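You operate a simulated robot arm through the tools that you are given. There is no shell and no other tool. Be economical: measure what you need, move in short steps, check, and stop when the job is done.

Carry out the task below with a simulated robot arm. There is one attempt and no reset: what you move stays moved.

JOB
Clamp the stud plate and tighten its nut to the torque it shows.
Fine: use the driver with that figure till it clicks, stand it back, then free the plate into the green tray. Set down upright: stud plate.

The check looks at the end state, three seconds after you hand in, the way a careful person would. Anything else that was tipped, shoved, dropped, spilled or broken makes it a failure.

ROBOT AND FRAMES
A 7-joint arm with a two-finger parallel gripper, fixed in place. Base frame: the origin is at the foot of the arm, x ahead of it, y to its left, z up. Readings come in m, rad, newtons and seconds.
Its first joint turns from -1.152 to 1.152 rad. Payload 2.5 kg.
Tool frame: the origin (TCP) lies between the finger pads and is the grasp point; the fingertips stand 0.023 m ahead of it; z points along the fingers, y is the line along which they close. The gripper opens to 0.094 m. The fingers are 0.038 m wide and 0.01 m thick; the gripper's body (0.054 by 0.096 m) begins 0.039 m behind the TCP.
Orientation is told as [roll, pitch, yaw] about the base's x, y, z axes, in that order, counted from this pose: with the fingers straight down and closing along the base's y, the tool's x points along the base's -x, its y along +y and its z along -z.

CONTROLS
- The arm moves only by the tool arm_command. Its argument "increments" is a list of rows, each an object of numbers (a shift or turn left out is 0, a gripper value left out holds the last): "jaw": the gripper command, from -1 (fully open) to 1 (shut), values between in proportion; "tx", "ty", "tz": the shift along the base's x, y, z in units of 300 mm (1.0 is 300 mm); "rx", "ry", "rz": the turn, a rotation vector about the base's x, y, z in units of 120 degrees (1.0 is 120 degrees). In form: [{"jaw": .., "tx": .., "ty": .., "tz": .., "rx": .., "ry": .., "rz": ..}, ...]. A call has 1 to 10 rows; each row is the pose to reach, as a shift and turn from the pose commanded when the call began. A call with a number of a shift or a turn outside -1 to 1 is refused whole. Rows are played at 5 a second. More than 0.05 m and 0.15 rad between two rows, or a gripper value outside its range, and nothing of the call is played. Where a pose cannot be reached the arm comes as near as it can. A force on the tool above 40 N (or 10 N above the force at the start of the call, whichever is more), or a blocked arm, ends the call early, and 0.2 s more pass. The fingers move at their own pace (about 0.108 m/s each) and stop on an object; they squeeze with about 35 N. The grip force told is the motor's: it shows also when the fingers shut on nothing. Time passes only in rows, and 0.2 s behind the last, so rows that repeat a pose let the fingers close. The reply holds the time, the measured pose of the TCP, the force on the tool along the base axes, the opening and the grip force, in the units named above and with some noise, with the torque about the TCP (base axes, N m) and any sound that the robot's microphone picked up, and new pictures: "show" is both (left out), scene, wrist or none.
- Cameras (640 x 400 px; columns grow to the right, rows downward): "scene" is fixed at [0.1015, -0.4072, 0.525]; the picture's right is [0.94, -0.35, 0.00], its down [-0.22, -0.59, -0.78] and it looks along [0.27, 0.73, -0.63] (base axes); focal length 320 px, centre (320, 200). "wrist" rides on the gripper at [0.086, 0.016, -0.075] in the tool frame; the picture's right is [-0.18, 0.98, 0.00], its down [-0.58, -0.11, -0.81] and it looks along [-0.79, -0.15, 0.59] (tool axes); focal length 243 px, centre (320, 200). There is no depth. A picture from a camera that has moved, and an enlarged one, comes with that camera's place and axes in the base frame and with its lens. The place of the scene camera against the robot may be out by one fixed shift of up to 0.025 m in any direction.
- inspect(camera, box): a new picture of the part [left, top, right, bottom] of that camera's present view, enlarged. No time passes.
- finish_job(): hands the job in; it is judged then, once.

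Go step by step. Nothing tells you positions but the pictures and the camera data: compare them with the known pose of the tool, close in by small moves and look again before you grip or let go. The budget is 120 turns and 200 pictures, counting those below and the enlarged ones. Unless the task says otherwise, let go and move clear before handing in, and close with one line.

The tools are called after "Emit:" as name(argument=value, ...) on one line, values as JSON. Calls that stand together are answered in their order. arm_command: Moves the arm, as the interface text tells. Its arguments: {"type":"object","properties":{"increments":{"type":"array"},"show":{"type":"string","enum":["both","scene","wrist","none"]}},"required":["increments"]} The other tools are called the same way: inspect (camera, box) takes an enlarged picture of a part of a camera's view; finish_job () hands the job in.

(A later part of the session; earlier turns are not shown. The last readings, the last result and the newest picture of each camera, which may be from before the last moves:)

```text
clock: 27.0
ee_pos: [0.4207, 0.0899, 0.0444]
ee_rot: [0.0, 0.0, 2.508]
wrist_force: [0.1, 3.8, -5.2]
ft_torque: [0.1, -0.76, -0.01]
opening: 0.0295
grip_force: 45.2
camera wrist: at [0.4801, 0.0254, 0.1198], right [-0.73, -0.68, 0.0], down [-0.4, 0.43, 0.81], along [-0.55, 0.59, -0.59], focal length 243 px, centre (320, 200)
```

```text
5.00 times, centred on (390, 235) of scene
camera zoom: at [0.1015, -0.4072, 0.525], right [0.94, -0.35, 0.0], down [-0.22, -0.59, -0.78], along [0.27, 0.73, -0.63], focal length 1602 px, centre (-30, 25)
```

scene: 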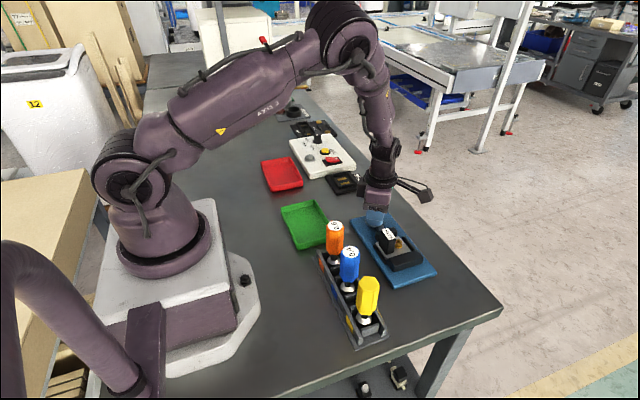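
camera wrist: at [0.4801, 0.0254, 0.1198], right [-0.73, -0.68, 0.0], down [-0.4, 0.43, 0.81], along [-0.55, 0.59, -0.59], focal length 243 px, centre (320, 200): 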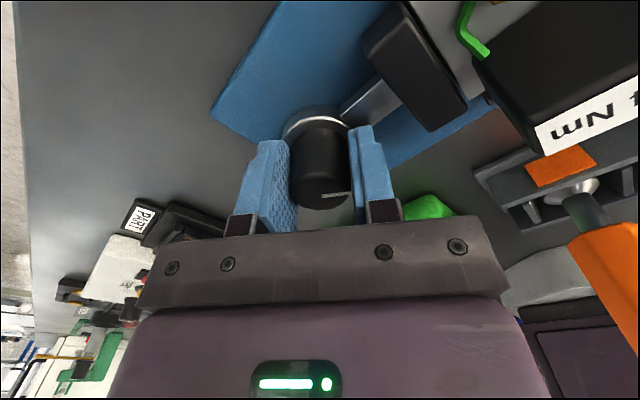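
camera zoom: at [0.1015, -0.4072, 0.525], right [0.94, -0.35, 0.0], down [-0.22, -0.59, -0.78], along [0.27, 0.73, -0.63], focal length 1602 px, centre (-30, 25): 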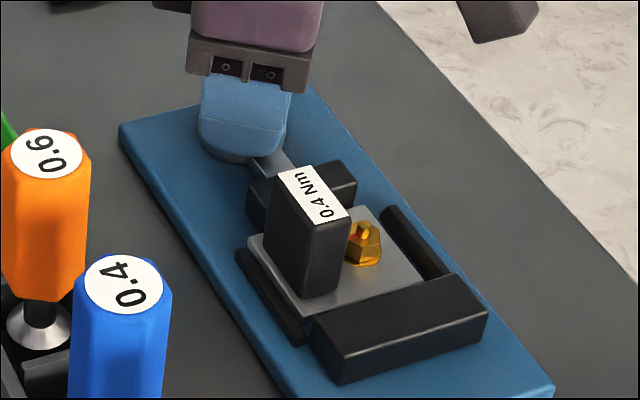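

Clockwise moves the jaw towards the plate, so I'll keep turning.

Emit:
arm_command(increments=[{"rz": -0.05}, {"rz": -0.1}, {"rz": -0.15}, {"rz": -0.2}, {"rz": -0.25}, {"rz": -0.3}, {"rz": -0.35}, {"rz": -0.4}, {"rz": -0.4}])

Emit:
inspect(camera="scene", box=[350, 195, 430, 275])

```text
clock: 29.0
ee_pos: [0.4211, 0.0887, 0.045]
ee_rot: [0.004, 0.004, 1.671]
wrist_force: [-10.4, -8.9, -2.9]
ft_torque: [0.98, -0.5, 0.01]
opening: 0.0299
grip_force: 44.8
camera wrist: at [0.412, 0.0017, 0.12], right [-1.0, 0.09, 0.0], down [0.05, 0.59, 0.81], along [0.07, 0.8, -0.59], focal length 243 px, centre (320, 200)
```

scene: 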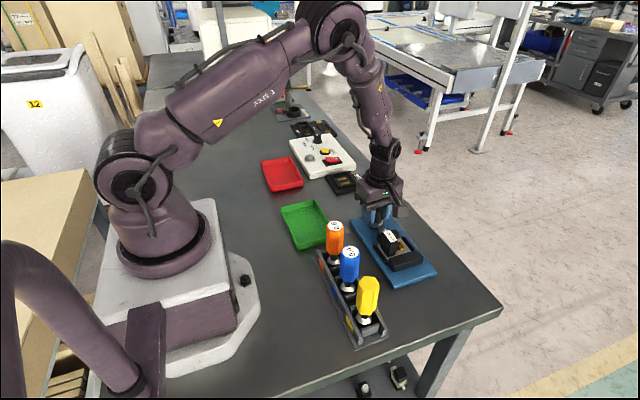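
wrist: 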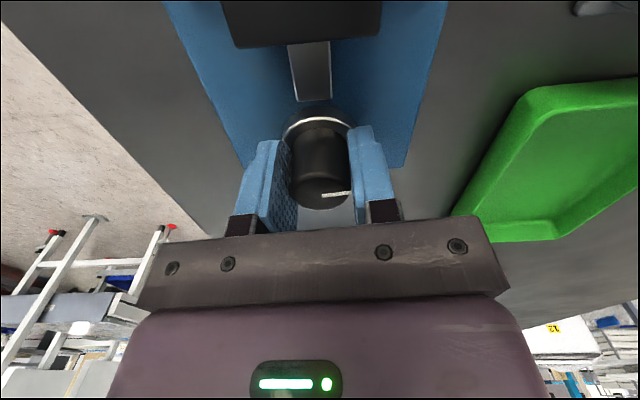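

```text
5.00 times, centred on (390, 235) of scene
camera zoom: at [0.1015, -0.4072, 0.525], right [0.94, -0.35, 0.0], down [-0.22, -0.59, -0.78], along [0.27, 0.73, -0.63], focal length 1602 px, centre (-30, 25)
```

zoom: 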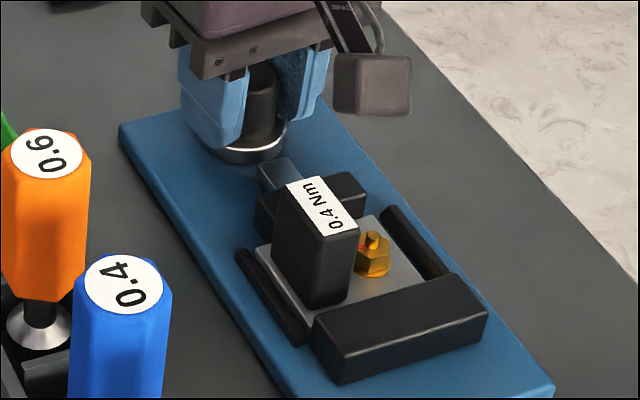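

Emit:
arm_command(increments=[{"tx": -0.002, "ty": -0.002, "rz": -0.04}, {"tx": -0.002, "ty": -0.002, "rz": -0.08}, {"tx": -0.002, "ty": -0.002, "rz": -0.12}, {"tx": -0.002, "ty": -0.002, "rz": -0.16}, {"tx": -0.002, "ty": -0.002, "rz": -0.2}, {"tx": -0.002, "ty": -0.002, "rz": -0.2}], show="none")

Emit:
inspect(camera="scene", box=[350, 195, 430, 275])

Emit:
inspect(camera="wrist", box=[200, 60, 440, 240])

```text
clock: 30.4
ee_pos: [0.4187, 0.0894, 0.0454]
ee_rot: [-0.001, -0.002, 1.253]
wrist_force: [6.7, -2.5, -16.0]
ft_torque: [-0.04, 0.65, 0.31]
opening: 0.0296
grip_force: 45.2
```

```text
5.00 times, centred on (390, 235) of scene
camera zoom: at [0.1015, -0.4072, 0.525], right [0.94, -0.35, 0.0], down [-0.22, -0.59, -0.78], along [0.27, 0.73, -0.63], focal length 1602 px, centre (-30, 25)
```

zoom: 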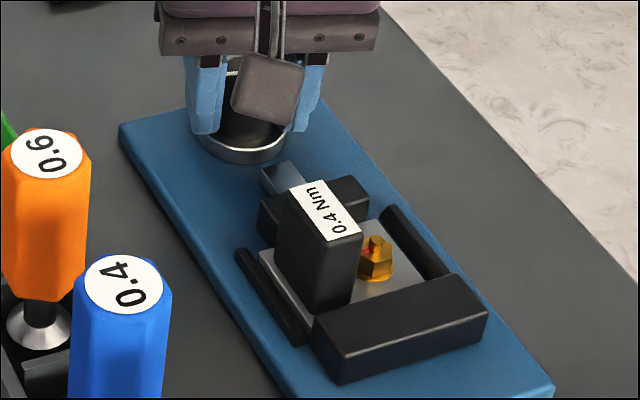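

```text
2.22 times, centred on (320, 150) of wrist
camera zoom: at [0.3767, 0.013, 0.1199], right [-0.88, 0.48, 0.0], down [0.28, 0.52, 0.81], along [0.39, 0.71, -0.59], focal length 539 px, centre (320, 311)
```

zoom: 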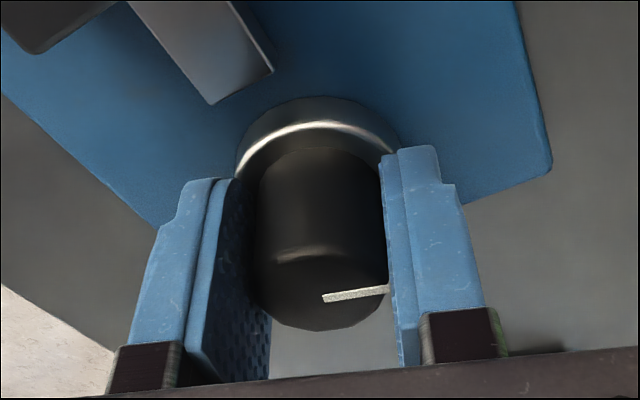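

Resistance is starting (0.31 N·m). I'll turn a little more to firm the clamp.

Emit:
arm_command(increments=[{"rz": -0.03}, {"rz": -0.06}, {"rz": -0.09}, {"rz": -0.12}, {"rz": -0.12}], show="none")

Emit:
inspect(camera="scene", box=[350, 195, 430, 275])

Emit:
inspect(camera="wrist", box=[200, 60, 440, 240])

```text
clock: 31.6
ee_pos: [0.4193, 0.0888, 0.045]
ee_rot: [-0.001, -0.002, 1.005]
wrist_force: [-1.7, 1.2, 9.0]
ft_torque: [-0.07, 0.1, 0.88]
opening: 0.0289
grip_force: 45.3
```

```text
5.00 times, centred on (390, 235) of scene
camera zoom: at [0.1014, -0.4072, 0.525], right [0.94, -0.35, 0.0], down [-0.22, -0.59, -0.78], along [0.27, 0.73, -0.63], focal length 1602 px, centre (-30, 25)
```

zoom: 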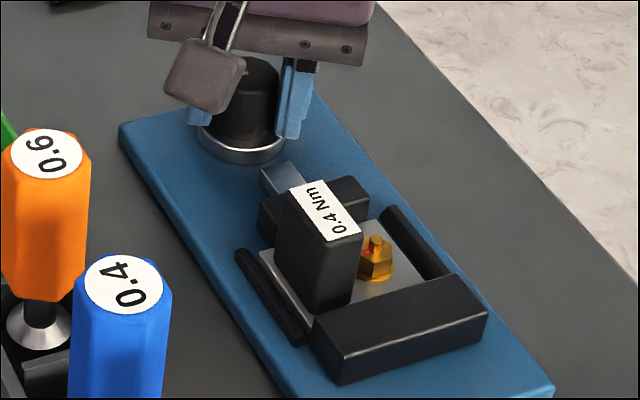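

```text
2.22 times, centred on (320, 150) of wrist
camera zoom: at [0.359, 0.0259, 0.1204], right [-0.73, 0.68, 0.0], down [0.4, 0.43, 0.81], along [0.55, 0.59, -0.59], focal length 539 px, centre (320, 311)
```

zoom: 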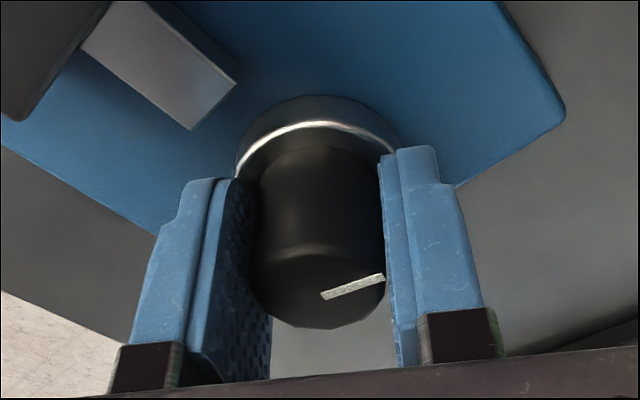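

The clamp is tight (0.88 N·m, the knob just starting to slip in my fingers). I'll release the knob and rise.

Emit:
arm_command(increments=[{"jaw": 0}, {"jaw": 0}, {"jaw": 0}, {"tz": 0.1, "jaw": 0}, {"tz": 0.25}, {"tz": 0.4}, {"tz": 0.5}, {"tz": 0.5}])

Emit:
inspect(camera="scene", box=[350, 195, 430, 275])

```text
clock: 33.4
ee_pos: [0.4195, 0.0897, 0.1943]
ee_rot: [0.0, 0.0, 1.004]
wrist_force: [-0.9, 0.2, 0.2]
ft_torque: [-0.03, 0.02, 0.01]
opening: 0.0471
grip_force: 0.0
camera wrist: at [0.3587, 0.0259, 0.2685], right [-0.73, 0.68, 0.0], down [0.4, 0.43, 0.81], along [0.55, 0.59, -0.59], focal length 243 px, centre (320, 200)
```

scene: 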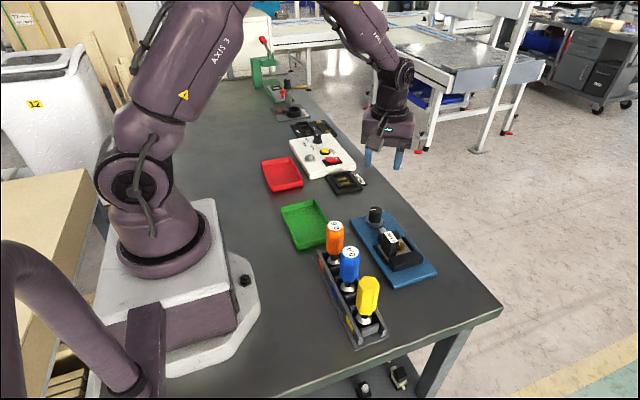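
wrist: 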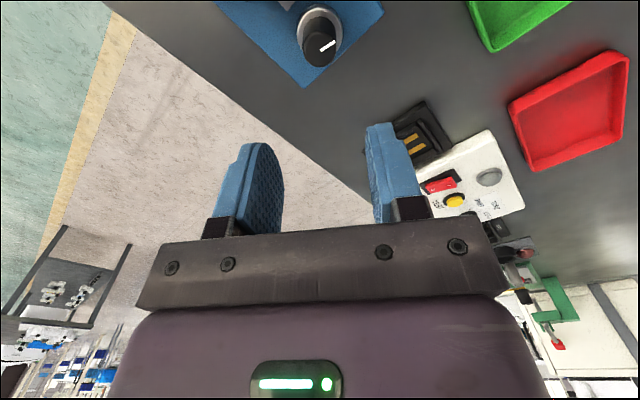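

```text
5.00 times, centred on (390, 235) of scene
camera zoom: at [0.1015, -0.4072, 0.525], right [0.94, -0.35, 0.0], down [-0.22, -0.59, -0.78], along [0.27, 0.73, -0.63], focal length 1602 px, centre (-30, 25)
```

zoom: 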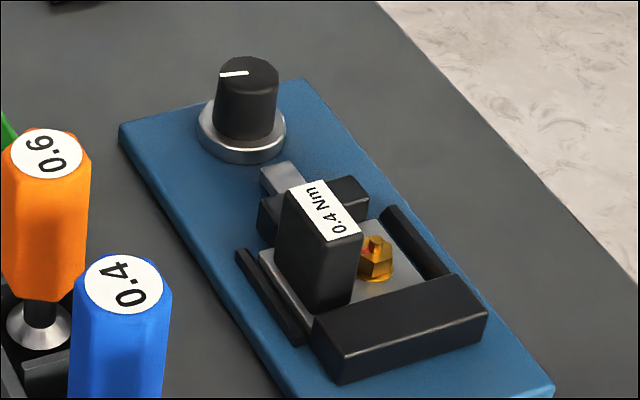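

The clamp holds. Next I'll go above the blue driver at about (0.279, -0.065), turning the yaw up so there is plenty of clockwise travel left for tightening.

Emit:
arm_command(increments=[{"tz": 0.1, "rz": 0.07}, {"tz": 0.17, "tx": -0.05, "ty": -0.05, "rz": 0.14}, {"tz": 0.17, "tx": -0.14, "ty": -0.12, "rz": 0.21}, {"tz": 0.17, "tx": -0.23, "ty": -0.2, "rz": 0.28}, {"tz": 0.17, "tx": -0.32, "ty": -0.28, "rz": 0.35}, {"tz": 0.17, "tx": -0.4, "ty": -0.36, "rz": 0.42}, {"tz": 0.17, "tx": -0.468, "ty": -0.44, "rz": 0.49}, {"tz": 0.17, "tx": -0.468, "ty": -0.515, "rz": 0.56}, {"tz": 0.17, "tx": -0.468, "ty": -0.515, "rz": 0.63}, {"tz": 0.17, "tx": -0.468, "ty": -0.515, "rz": 0.7}], show="none")

Emit:
arm_command(increments=[{"rz": 0.07}, {"rz": 0.14}, {"rz": 0.21}, {"rz": 0.28}, {"rz": 0.35}, {"rz": 0.42}, {"rz": 0.49}, {"rz": 0.56}, {"rz": 0.63}, {"rz": 0.7}], show="none")

Emit:
arm_command(increments=[{"rz": 0.07}, {"rz": 0.14}, {"rz": 0.21}, {"rz": 0.28}, {"rz": 0.35}, {"rz": 0.4}, {"rz": 0.4}], show="both")

```text
clock: 35.6
ee_pos: [0.2786, -0.0652, 0.2464]
ee_rot: [0.001, 0.0, 2.471]
wrist_force: [-0.2, 0.1, -0.4]
ft_torque: [-0.01, -0.02, 0.01]
opening: 0.0471
grip_force: 0.1
```

```text
clock: 37.8
ee_pos: [0.3235, 0.0004, 0.2121]
ee_rot: [0.001, -0.004, -2.346]
wrist_force: [0.1, 0.3, -0.6]
ft_torque: [-0.02, 0.0, -0.01]
opening: 0.0473
grip_force: 0.0
out of reach, approached as far as the arm can: row 4, 5, 6, 7, 8, 9, 10
```

```text
clock: 39.4
ee_pos: [0.2134, 0.0919, 0.2318]
ee_rot: [-0.001, -0.001, -1.51]
wrist_force: [0.6, -0.5, 0.3]
ft_torque: [0.01, 0.02, 0.0]
opening: 0.0469
grip_force: 0.1
out of reach, approached as far as the arm can: row 2, 3, 4, 5, 6, 7
camera wrist: at [0.2241, 0.1792, 0.3063], right [0.99, -0.12, 0.0], down [-0.07, -0.59, 0.81], along [-0.1, -0.8, -0.59], focal length 243 px, centre (320, 200)
```

scene: 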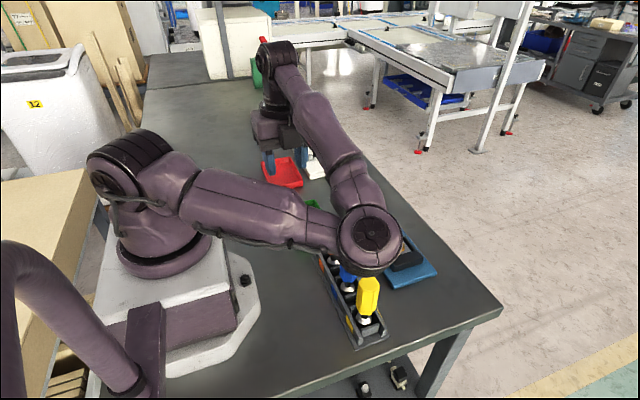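
wrist: 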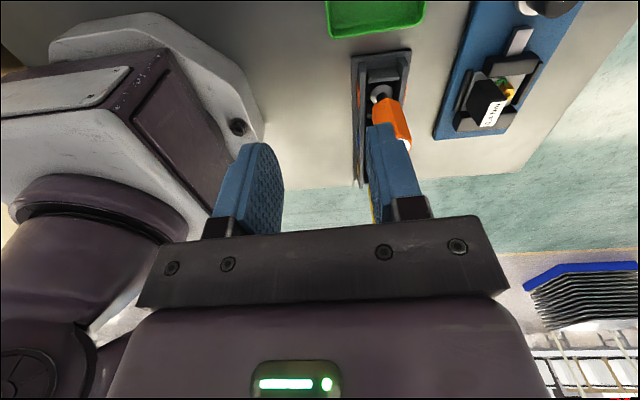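

The yaw limit is near 190° here, and past it the arm swung aside. I'll back out the same way right away.

Emit:
arm_command(increments=[{"rz": -0.05}, {"rz": -0.12}, {"rz": -0.19}, {"rz": -0.26}, {"rz": -0.33}, {"rz": -0.4}, {"rz": -0.4}], show="scene")

```text
clock: 41.0
ee_pos: [0.2156, 0.0923, 0.2296]
ee_rot: [0.0, 0.0, -2.351]
wrist_force: [-0.6, 0.6, -0.2]
ft_torque: [-0.01, -0.01, 0.01]
opening: 0.0469
grip_force: 0.0
```

scene: 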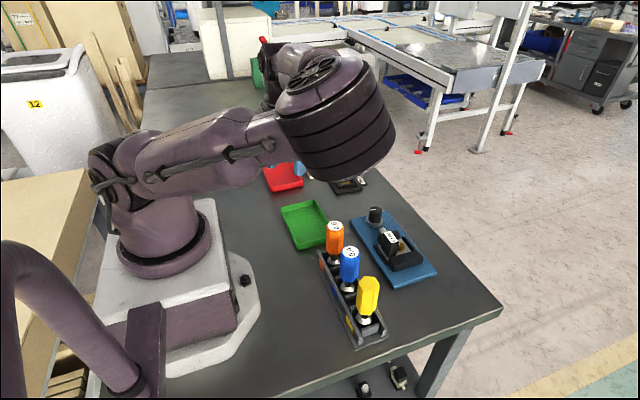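

Nothing was disturbed. I'll go back above the rack at yaw 90°, closing along x, to pick up the driver.

Emit:
arm_command(increments=[{"tz": 0.05, "rz": -0.07}, {"tz": 0.08, "rz": -0.14}, {"tz": 0.08, "rz": -0.21}, {"tz": 0.08, "rz": -0.28}, {"tz": 0.08, "rz": -0.35}, {"tz": 0.08, "rz": -0.42}, {"tz": 0.08, "rz": -0.49}, {"tz": 0.08, "rz": -0.56}, {"tz": 0.08, "rz": -0.56}], show="none")

Emit:
arm_command(increments=[{"tx": 0.03, "ty": -0.08, "rz": -0.07}, {"tx": 0.07, "ty": -0.16, "rz": -0.14}, {"tx": 0.1, "ty": -0.24, "rz": -0.21}, {"tx": 0.14, "ty": -0.32, "rz": -0.28}, {"tx": 0.18, "ty": -0.4, "rz": -0.35}, {"tx": 0.21, "ty": -0.45, "rz": -0.42}, {"tx": 0.21, "ty": -0.49, "rz": -0.49}, {"tx": 0.21, "ty": -0.525, "rz": -0.56}, {"tx": 0.21, "ty": -0.525, "rz": -0.567}], show="both")

```text
clock: 43.0
ee_pos: [0.2153, 0.0929, 0.2529]
ee_rot: [0.001, -0.002, 2.759]
wrist_force: [0.2, -0.1, 0.8]
ft_torque: [0.0, -0.02, 0.03]
opening: 0.0469
grip_force: 0.0
```

```text
clock: 45.0
ee_pos: [0.3023, -0.0292, 0.2563]
ee_rot: [0.001, 0.0, 1.574]
wrist_force: [-0.4, -0.4, 0.6]
ft_torque: [-0.03, 0.0, -0.02]
opening: 0.0472
grip_force: 0.0
out of reach, approached as far as the arm can: row 5, 6, 7, 8, 9
camera wrist: at [0.2849, -0.1164, 0.3317], right [-0.98, 0.18, 0.0], down [0.11, 0.58, 0.81], along [0.15, 0.79, -0.59], focal length 243 px, centre (320, 200)
```

scene: 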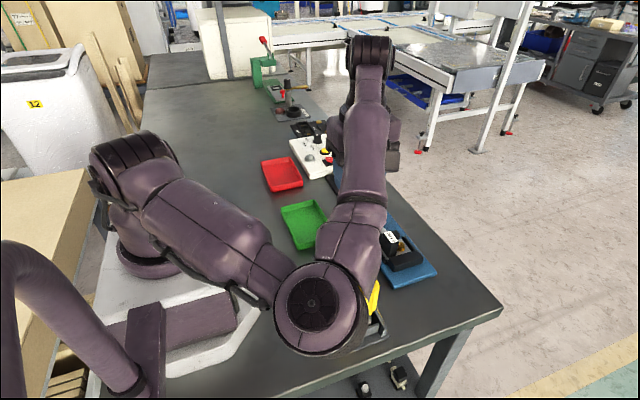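
wrist: 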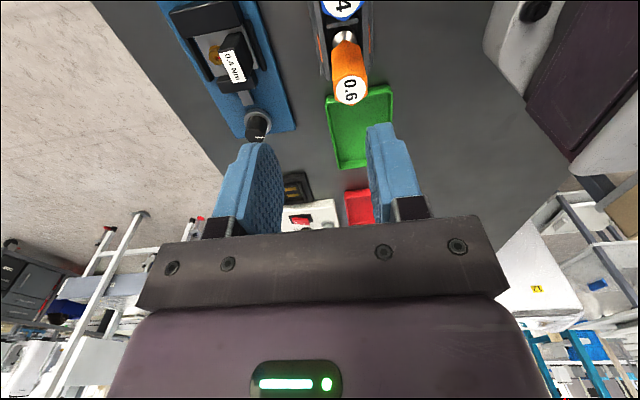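

The elbow has drifted into an awkward posture. I'll return towards the starting pose (high, yaw 0) to restore the elbow-up posture before going on.

Emit:
arm_command(increments=[{"tz": 0.08, "ty": 0.06, "rz": -0.05}, {"tz": 0.16, "ty": 0.14, "rz": -0.1}, {"tz": 0.2, "ty": 0.22, "tx": 0.05, "rz": -0.17}, {"tz": 0.2, "ty": 0.3, "tx": 0.1, "rz": -0.24}, {"tz": 0.2, "ty": 0.38, "tx": 0.15, "rz": -0.31}, {"tz": 0.2, "ty": 0.4, "tx": 0.15, "rz": -0.38}, {"tz": 0.2, "ty": 0.4, "tx": 0.15, "rz": -0.45}, {"tz": 0.2, "ty": 0.4, "tx": 0.15, "rz": -0.52}, {"tz": 0.2, "ty": 0.4, "tx": 0.15, "rz": -0.59}, {"tz": 0.2, "ty": 0.4, "tx": 0.15, "rz": -0.66}], show="scene")

```text
clock: 47.2
ee_pos: [0.3467, 0.0909, 0.3159]
ee_rot: [0.001, 0.0, 0.188]
wrist_force: [0.4, 0.2, 0.5]
ft_torque: [-0.01, 0.0, 0.01]
opening: 0.0469
grip_force: 0.0
```

scene: 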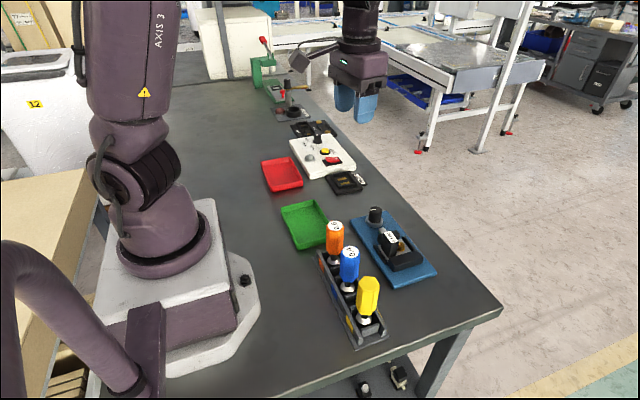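

The posture is restored and the bench is unchanged. Now to the blue driver at yaw 90°, staying high.

Emit:
arm_command(increments=[{"tx": -0.02, "ty": -0.06, "rz": 0.066}, {"tx": -0.05, "ty": -0.12, "rz": 0.132}, {"tx": -0.08, "ty": -0.18, "rz": 0.198}, {"tx": -0.1, "ty": -0.24, "rz": 0.264}, {"tx": -0.13, "ty": -0.3, "rz": 0.33}, {"tx": -0.16, "ty": -0.36, "rz": 0.396}, {"tx": -0.19, "ty": -0.42, "rz": 0.462}, {"tx": -0.226, "ty": -0.48, "tz": -0.05, "rz": 0.528}, {"tx": -0.226, "ty": -0.52, "tz": -0.12, "rz": 0.594}, {"tx": -0.226, "ty": -0.52, "tz": -0.22, "rz": 0.66}])

Emit:
inspect(camera="wrist", box=[220, 0, 420, 140])

```text
clock: 49.4
ee_pos: [0.2778, -0.0643, 0.2515]
ee_rot: [-0.001, -0.001, 1.577]
wrist_force: [-0.3, -0.4, 0.0]
ft_torque: [0.01, -0.01, 0.01]
opening: 0.0467
grip_force: 0.0
camera wrist: at [0.2618, -0.1511, 0.3259], right [-0.98, 0.18, 0.0], down [0.11, 0.58, 0.81], along [0.14, 0.79, -0.59], focal length 243 px, centre (320, 200)
```

scene: 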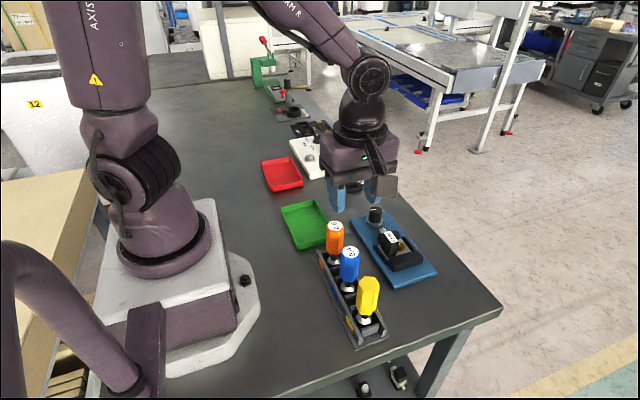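
wrist: 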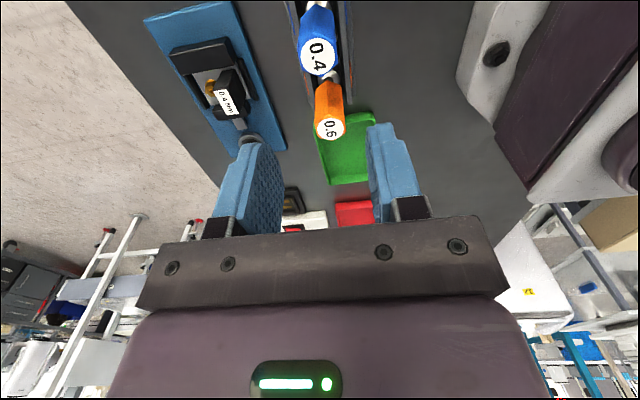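

```text
2.86 times, centred on (320, 70) of wrist
camera zoom: at [0.2618, -0.1511, 0.3259], right [-0.98, 0.18, 0.0], down [0.11, 0.58, 0.81], along [0.14, 0.79, -0.59], focal length 693 px, centre (320, 571)
```

zoom: 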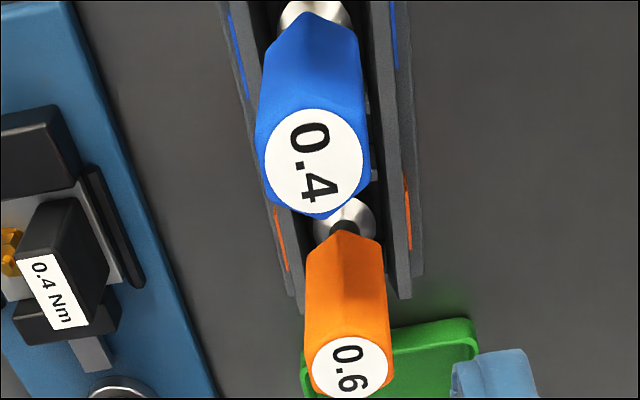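

The blue driver is centred at (0.2795, -0.066), with flats facing ±x and handle spanning about z 0.064–0.124. I'm lowering to grip it.

Emit:
arm_command(increments=[{"tx": 0.006, "ty": -0.005, "tz": -0.12}, {"tx": 0.006, "ty": -0.005, "tz": -0.24}, {"tx": 0.006, "ty": -0.005, "tz": -0.33}, {"tx": 0.006, "ty": -0.005, "tz": -0.4}, {"tx": 0.006, "ty": -0.005, "tz": -0.4}])

Emit:
inspect(camera="scene", box=[310, 190, 410, 310])

```text
clock: 50.6
ee_pos: [0.2823, -0.0641, 0.132]
ee_rot: [0.001, -0.001, 1.571]
wrist_force: [0.3, -0.6, 0.2]
ft_torque: [0.0, -0.02, -0.01]
opening: 0.047
grip_force: 0.0
camera wrist: at [0.2649, -0.1513, 0.2066], right [-0.98, 0.18, 0.0], down [0.11, 0.58, 0.81], along [0.15, 0.79, -0.59], focal length 243 px, centre (320, 200)
```

scene: 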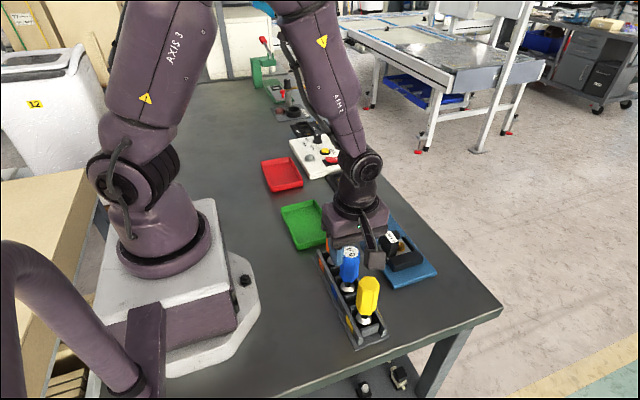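
wrist: 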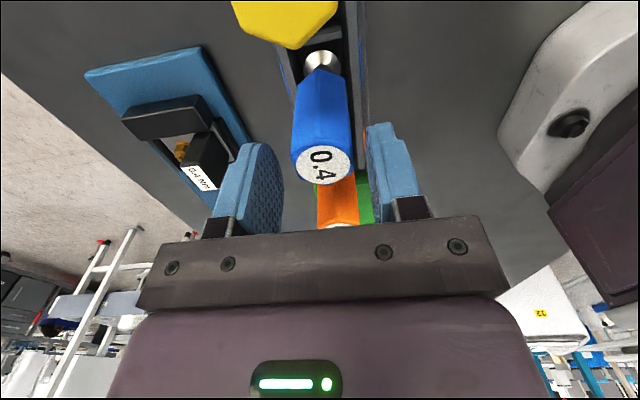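

```text
3.33 times, centred on (360, 250) of scene
camera zoom: at [0.1015, -0.4072, 0.525], right [0.94, -0.35, 0.0], down [-0.22, -0.59, -0.78], along [0.27, 0.73, -0.63], focal length 1068 px, centre (187, 33)
```

zoom: 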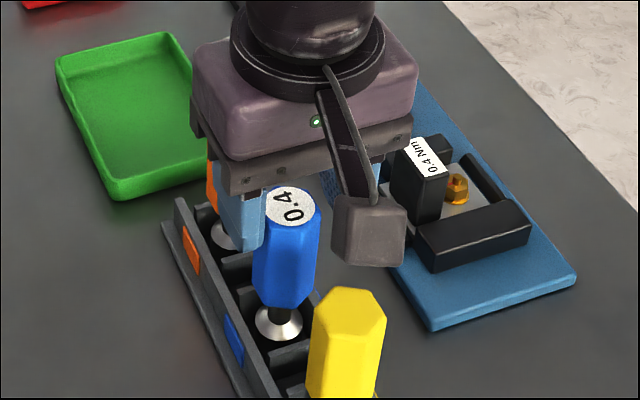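

Emit:
arm_command(increments=[{"tx": -0.009, "ty": -0.01}, {"tx": -0.009, "ty": -0.01, "tz": -0.06}, {"tx": -0.009, "ty": -0.01, "tz": -0.125}, {"tx": -0.009, "ty": -0.01, "tz": -0.125}])

Emit:
inspect(camera="scene", box=[310, 190, 410, 310])

```text
clock: 51.6
ee_pos: [0.2772, -0.0683, 0.0933]
ee_rot: [-0.001, -0.001, 1.574]
wrist_force: [-0.5, -0.3, 0.1]
ft_torque: [0.03, 0.02, 0.01]
opening: 0.0469
grip_force: 0.1
camera wrist: at [0.2609, -0.1542, 0.1675], right [-0.98, 0.18, 0.0], down [0.11, 0.58, 0.81], along [0.15, 0.79, -0.59], focal length 243 px, centre (320, 200)
```

scene: 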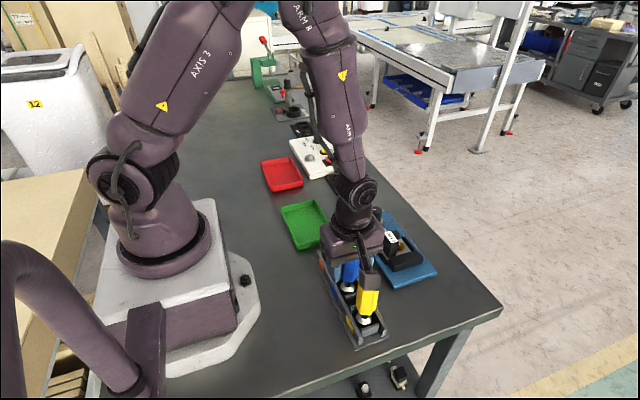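
wrist: 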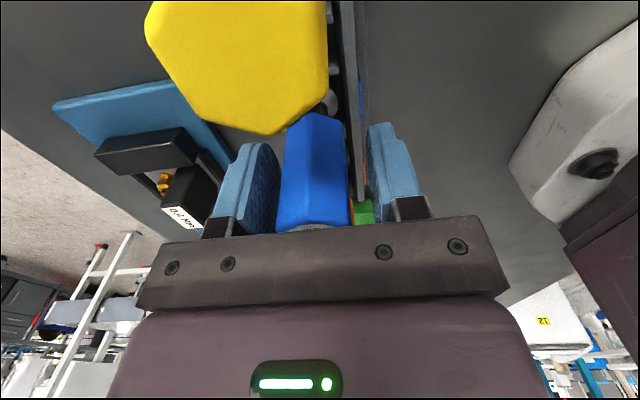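

```text
3.33 times, centred on (360, 250) of scene
camera zoom: at [0.1015, -0.4072, 0.525], right [0.94, -0.35, 0.0], down [-0.22, -0.59, -0.78], along [0.27, 0.73, -0.63], focal length 1068 px, centre (187, 33)
```

zoom: 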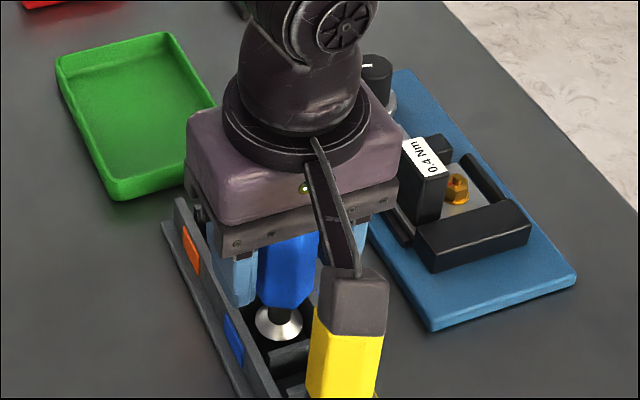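

Good; a 2 mm correction in x to centre it, then close.

Emit:
arm_command(increments=[{"tx": 0.008}, {"tx": 0.008}, {"tx": 0.008, "jaw": 1}, {"tx": 0.008, "jaw": 1}, {"tx": 0.008, "jaw": 1}])

```text
clock: 52.8
ee_pos: [0.2801, -0.0687, 0.0928]
ee_rot: [-0.001, -0.001, 1.575]
wrist_force: [-1.0, -0.3, 0.8]
ft_torque: [-0.01, 0.04, 0.0]
opening: 0.0303
grip_force: 34.9
camera wrist: at [0.2635, -0.1545, 0.1677], right [-0.98, 0.18, 0.0], down [0.11, 0.58, 0.81], along [0.15, 0.79, -0.59], focal length 243 px, centre (320, 200)
```

scene: 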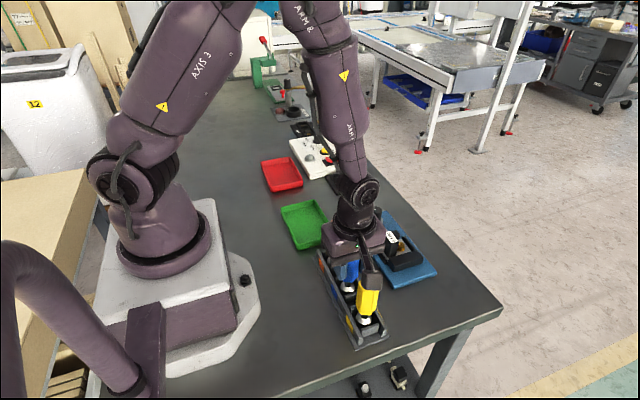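
wrist: 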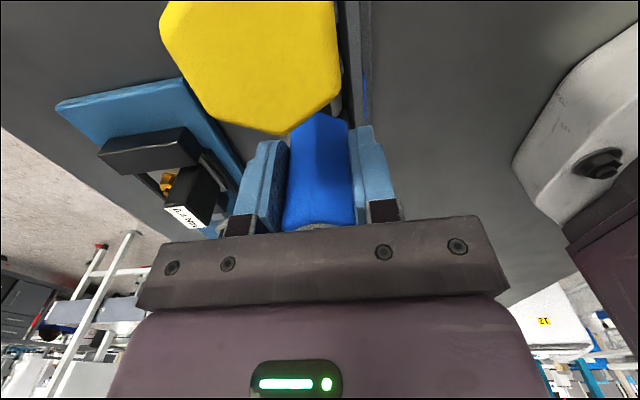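

Gripped; home pose for returning it is TCP (0.280, -0.069, 0.093) at yaw 90°. I'm lifting straight up.

Emit:
arm_command(increments=[{"tz": 0.08}, {"tz": 0.16}, {"tz": 0.25}, {"tz": 0.35}, {"tz": 0.45}, {"tz": 0.45}])

Emit:
inspect(camera="scene", box=[310, 160, 420, 300])

```text
clock: 54.2
ee_pos: [0.279, -0.0678, 0.2277]
ee_rot: [0.0, 0.0, 1.575]
wrist_force: [-0.4, -0.4, -1.5]
ft_torque: [0.0, 0.01, 0.04]
opening: 0.0299
grip_force: 34.8
camera wrist: at [0.2625, -0.1541, 0.3028], right [-0.98, 0.18, 0.0], down [0.11, 0.58, 0.81], along [0.15, 0.79, -0.59], focal length 243 px, centre (320, 200)
```

scene: 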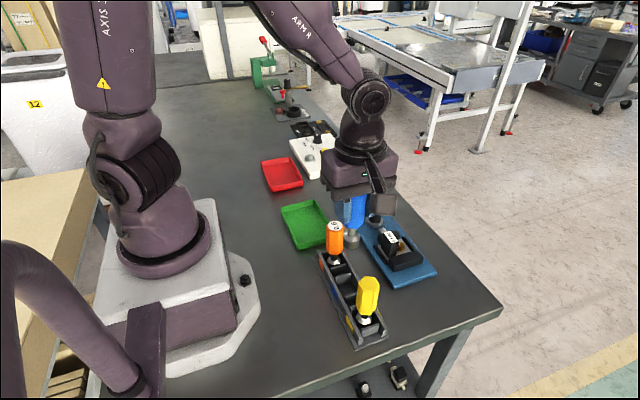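
wrist: 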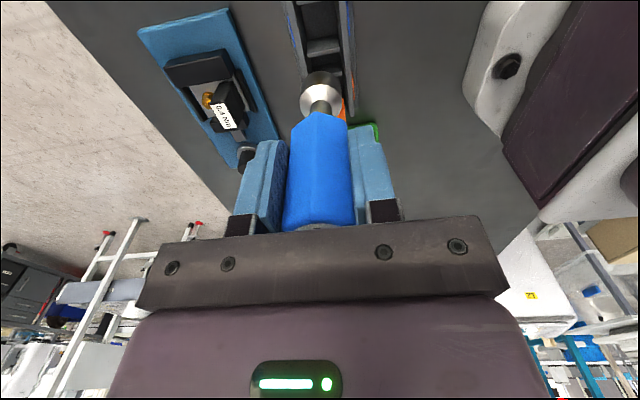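

```text
2.86 times, centred on (365, 230) of scene
camera zoom: at [0.1015, -0.4072, 0.525], right [0.94, -0.35, 0.0], down [-0.22, -0.59, -0.78], along [0.27, 0.73, -0.63], focal length 915 px, centre (191, 114)
```

zoom: 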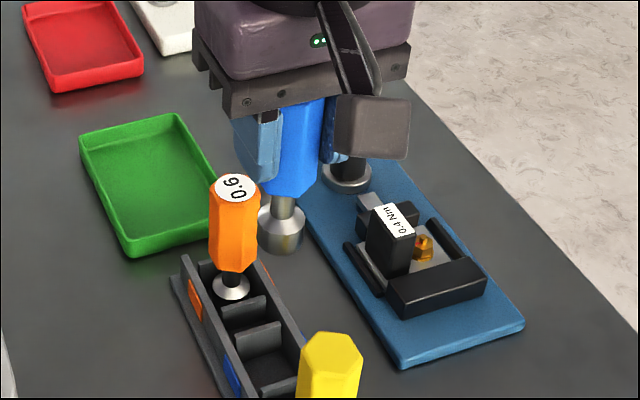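

The driver is out, with the socket bottom about 0.074 below the TCP. I estimate the nut at about (0.432, -0.012). I'll carry the driver over it high up while turning the yaw back to about 177° for maximum clockwise travel.

Emit:
arm_command(increments=[{"tx": 0.05, "ty": 0.02, "rz": 0.07}, {"tx": 0.11, "ty": 0.04, "rz": 0.14}, {"tx": 0.17, "ty": 0.06, "rz": 0.21}, {"tx": 0.23, "ty": 0.08, "rz": 0.28}, {"tx": 0.29, "ty": 0.1, "rz": 0.35}, {"tx": 0.35, "ty": 0.12, "rz": 0.42}, {"tx": 0.41, "ty": 0.14, "rz": 0.49}, {"tx": 0.47, "ty": 0.17, "rz": 0.56}, {"tx": 0.508, "ty": 0.186, "rz": 0.63}, {"tx": 0.508, "ty": 0.186, "rz": 0.7}], show="none")

Emit:
arm_command(increments=[{"rz": 0.03, "tz": -0.05}, {"rz": 0.03, "tz": -0.12}, {"rz": 0.03, "tz": -0.15}, {"rz": 0.03, "tz": -0.15}])

Emit:
inspect(camera="wrist", box=[220, 0, 420, 150])

```text
clock: 56.4
ee_pos: [0.4318, -0.0119, 0.2277]
ee_rot: [0.0, 0.0, 3.045]
wrist_force: [0.2, -0.3, -1.4]
ft_torque: [-0.02, -0.02, 0.02]
opening: 0.0299
grip_force: 35.0
```

```text
clock: 57.4
ee_pos: [0.4331, -0.0126, 0.1833]
ee_rot: [0.0, 0.0, 3.105]
wrist_force: [-0.6, 0.8, -2.0]
ft_torque: [-0.01, -0.03, 0.0]
opening: 0.0302
grip_force: 34.7
camera wrist: at [0.5173, -0.0321, 0.2579], right [-0.22, -0.98, 0.0], down [-0.58, 0.13, 0.81], along [-0.79, 0.18, -0.59], focal length 243 px, centre (320, 200)
```

scene: 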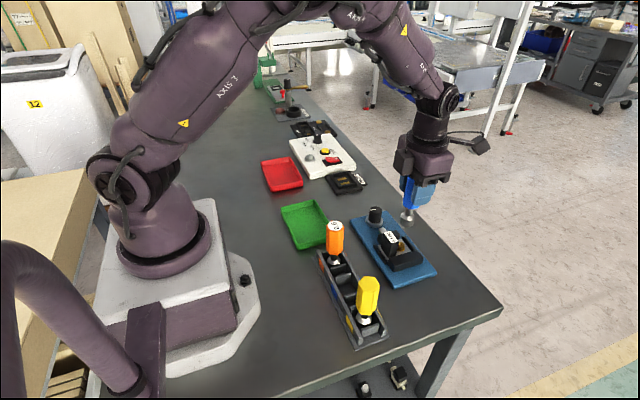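
wrist: 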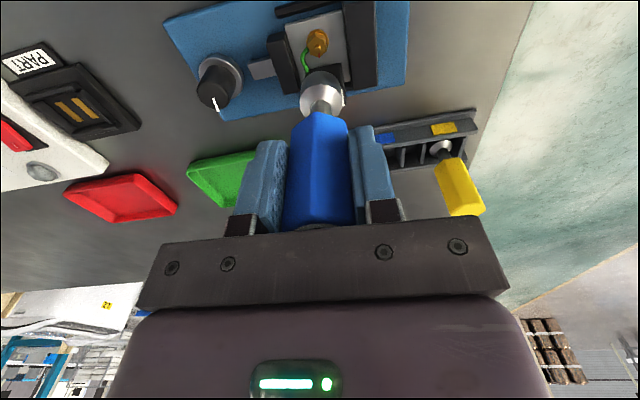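

```text
2.67 times, centred on (320, 75) of wrist
camera zoom: at [0.5173, -0.0321, 0.2579], right [-0.22, -0.98, 0.0], down [-0.58, 0.13, 0.81], along [-0.79, 0.18, -0.59], focal length 647 px, centre (320, 533)
```

zoom: 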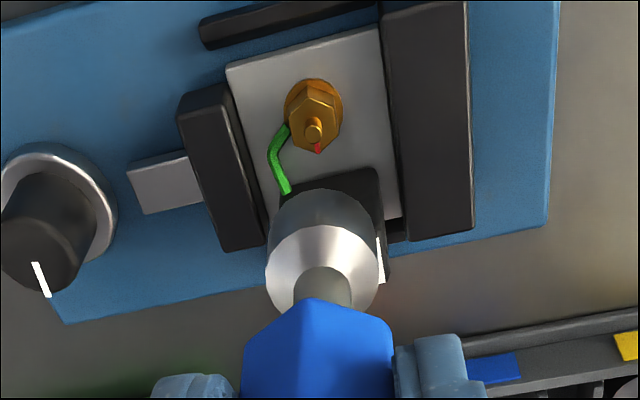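

The nut looks a couple of mm to +y of the socket axis and slightly -x. I'll correct and lower the socket to just above the stud tip, then look again.

Emit:
arm_command(increments=[{"tx": -0.006, "ty": 0.008, "tz": -0.07}, {"tx": -0.006, "ty": 0.008, "tz": -0.14}, {"tx": -0.006, "ty": 0.008, "tz": -0.19}, {"tx": -0.006, "ty": 0.008, "tz": -0.19}])

Emit:
inspect(camera="wrist", box=[250, 0, 390, 120])

Emit:
inspect(camera="scene", box=[360, 180, 450, 270])

```text
clock: 58.4
ee_pos: [0.4306, -0.0125, 0.1265]
ee_rot: [-0.001, -0.001, 3.103]
wrist_force: [0.0, 0.0, -1.1]
ft_torque: [0.0, -0.01, 0.03]
opening: 0.0301
grip_force: 34.9
camera wrist: at [0.5154, -0.0307, 0.2011], right [-0.22, -0.98, 0.0], down [-0.58, 0.13, 0.81], along [-0.79, 0.18, -0.59], focal length 243 px, centre (320, 200)
```

scene: 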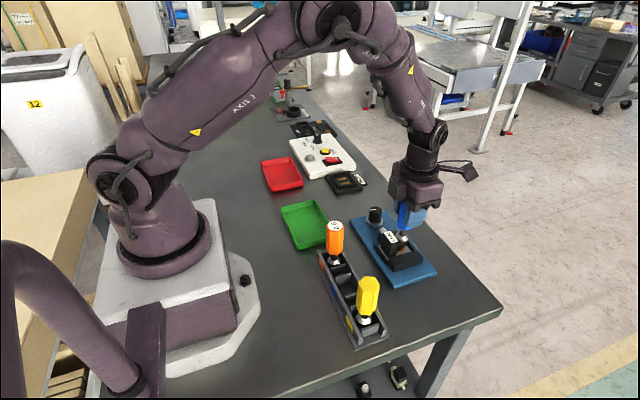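
wrist: 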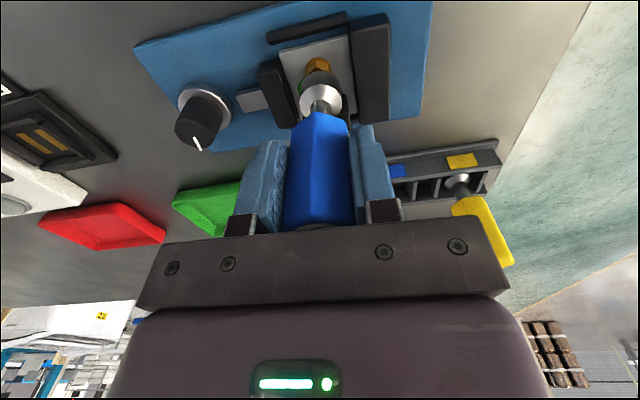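

```text
3.33 times, centred on (320, 60) of wrist
camera zoom: at [0.5154, -0.0307, 0.2011], right [-0.22, -0.98, 0.0], down [-0.58, 0.13, 0.81], along [-0.79, 0.18, -0.59], focal length 809 px, centre (320, 667)
```

zoom: 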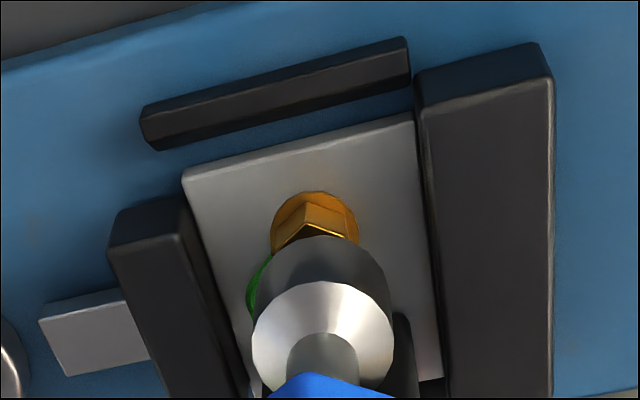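

```text
4.44 times, centred on (405, 225) of scene
camera zoom: at [0.1015, -0.4072, 0.525], right [0.94, -0.35, 0.0], down [-0.22, -0.59, -0.78], along [0.27, 0.73, -0.63], focal length 1424 px, centre (-58, 89)
```

zoom: 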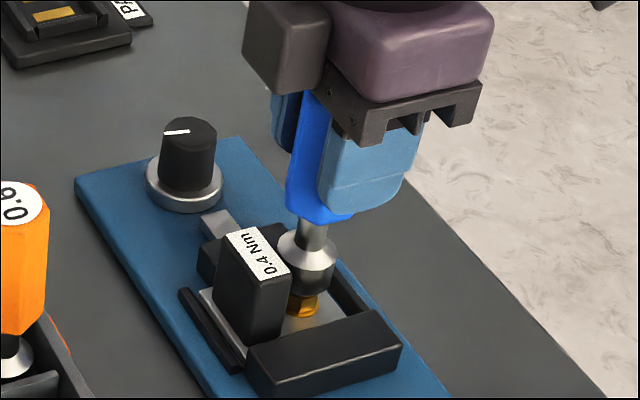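

Emit:
inspect(camera="scene", box=[405, 225, 445, 255])

Emit:
inspect(camera="wrist", box=[285, 50, 355, 110])

```text
13.33 times, centred on (425, 240) of scene
camera zoom: at [0.1015, -0.4072, 0.525], right [0.94, -0.35, 0.0], down [-0.22, -0.59, -0.78], along [0.27, 0.73, -0.63], focal length 4271 px, centre (-1080, -333)
```

zoom: 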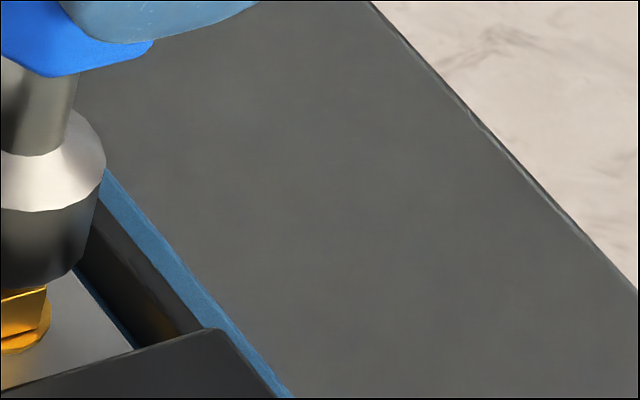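

```text
6.67 times, centred on (320, 80) of wrist
camera zoom: at [0.5154, -0.0307, 0.2011], right [-0.22, -0.98, 0.0], down [-0.58, 0.13, 0.81], along [-0.79, 0.18, -0.59], focal length 1618 px, centre (320, 1000)
```

zoom: 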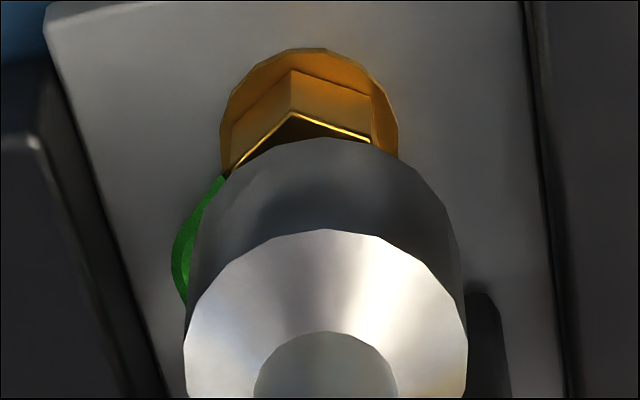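

Emit:
inspect(camera="scene", box=[385, 220, 425, 260])

```text
10.00 times, centred on (405, 240) of scene
camera zoom: at [0.1015, -0.4072, 0.525], right [0.94, -0.35, 0.0], down [-0.22, -0.59, -0.78], along [0.27, 0.73, -0.63], focal length 3203 px, centre (-530, -200)
```

zoom: 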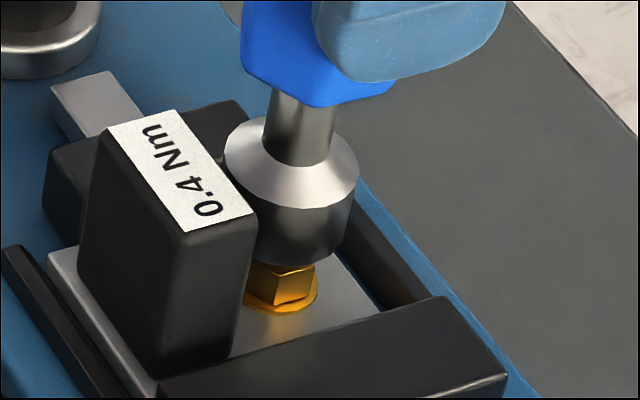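

The scene view indicates the socket bottom is only about 15 mm above the nut flange, and that the nut lies about 2.5 mm +x and 1.2 mm +y of the socket axis. I'll correct that and ease down.

Emit:
arm_command(increments=[{"tz": 0.02}, {"tx": 0.008, "ty": 0.004, "tz": 0.02}, {"tx": 0.008, "ty": 0.004, "tz": 0.02}], show="none")

Emit:
inspect(camera="scene", box=[385, 220, 425, 260])

Emit:
inspect(camera="wrist", box=[285, 50, 355, 110])

```text
clock: 59.2
ee_pos: [0.4324, -0.0099, 0.1324]
ee_rot: [0.0, 0.0, 3.106]
wrist_force: [-0.2, -0.3, -1.7]
ft_torque: [0.03, 0.0, 0.0]
opening: 0.0303
grip_force: 34.7
```

```text
10.00 times, centred on (405, 240) of scene
camera zoom: at [0.1015, -0.4072, 0.525], right [0.94, -0.35, 0.0], down [-0.22, -0.59, -0.78], along [0.27, 0.73, -0.63], focal length 3203 px, centre (-530, -200)
```

zoom: 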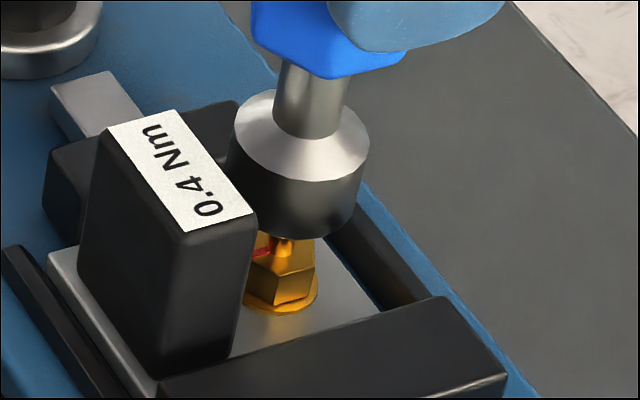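

```text
6.67 times, centred on (320, 80) of wrist
camera zoom: at [0.5174, -0.0294, 0.2073], right [-0.22, -0.98, 0.0], down [-0.58, 0.13, 0.81], along [-0.79, 0.18, -0.59], focal length 1618 px, centre (320, 1000)
```

zoom: 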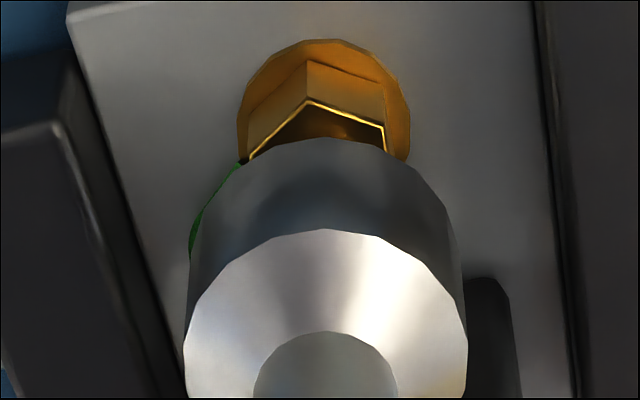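

Well aligned in both views, so I'm lowering slowly onto the nut.

Emit:
arm_command(increments=[{"tz": -0.01}, {"tz": -0.02}, {"tz": -0.03}, {"tz": -0.04}, {"tz": -0.05}, {"tz": -0.06}, {"tz": -0.06}], show="none")

Emit:
inspect(camera="scene", box=[385, 220, 425, 260])

Emit:
inspect(camera="wrist", box=[285, 50, 355, 110])

```text
clock: 60.8
ee_pos: [0.4333, -0.0097, 0.1142]
ee_rot: [0.001, -0.001, 3.103]
wrist_force: [-0.4, -0.7, -1.7]
ft_torque: [0.01, -0.01, -0.02]
opening: 0.0303
grip_force: 34.8
```

```text
10.00 times, centred on (405, 240) of scene
camera zoom: at [0.1015, -0.4072, 0.525], right [0.94, -0.35, 0.0], down [-0.22, -0.59, -0.78], along [0.27, 0.73, -0.63], focal length 3203 px, centre (-530, -200)
```

zoom: 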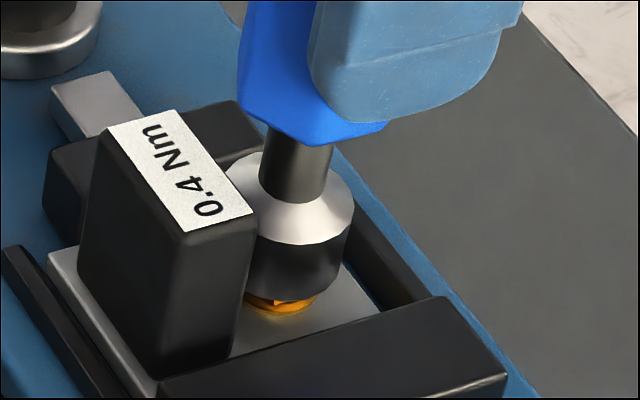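

```text
6.67 times, centred on (320, 80) of wrist
camera zoom: at [0.5174, -0.0295, 0.1885], right [-0.22, -0.98, 0.0], down [-0.58, 0.13, 0.81], along [-0.79, 0.18, -0.59], focal length 1618 px, centre (320, 1000)
```

zoom: 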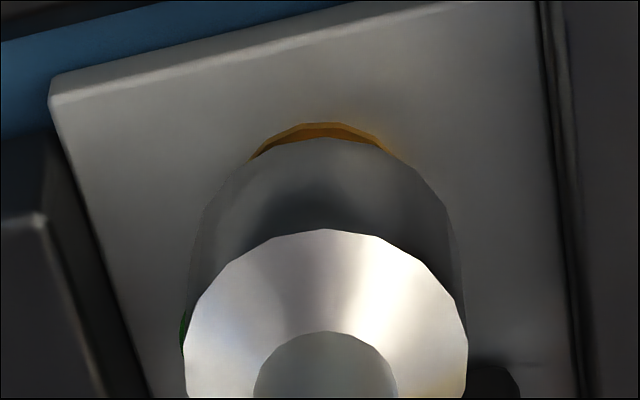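

Emit:
arm_command(increments=[{"tz": -0.007}, {"tz": -0.014}, {"tz": -0.02}, {"tz": -0.026}, {"tz": -0.026}], show="none")

Emit:
inspect(camera="scene", box=[385, 220, 425, 260])

```text
clock: 62.0
ee_pos: [0.433, -0.0094, 0.1062]
ee_rot: [-0.001, -0.001, 3.102]
wrist_force: [-0.3, -0.3, -1.5]
ft_torque: [0.02, -0.02, -0.02]
opening: 0.03
grip_force: 34.9
```

```text
10.00 times, centred on (405, 240) of scene
camera zoom: at [0.1015, -0.4072, 0.525], right [0.94, -0.35, 0.0], down [-0.22, -0.59, -0.78], along [0.27, 0.73, -0.63], focal length 3203 px, centre (-530, -200)
```

zoom: 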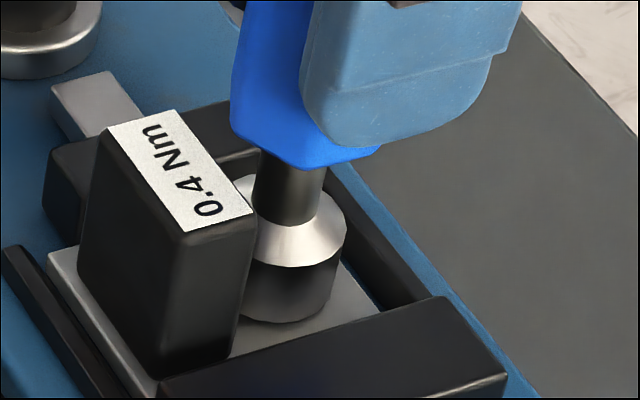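

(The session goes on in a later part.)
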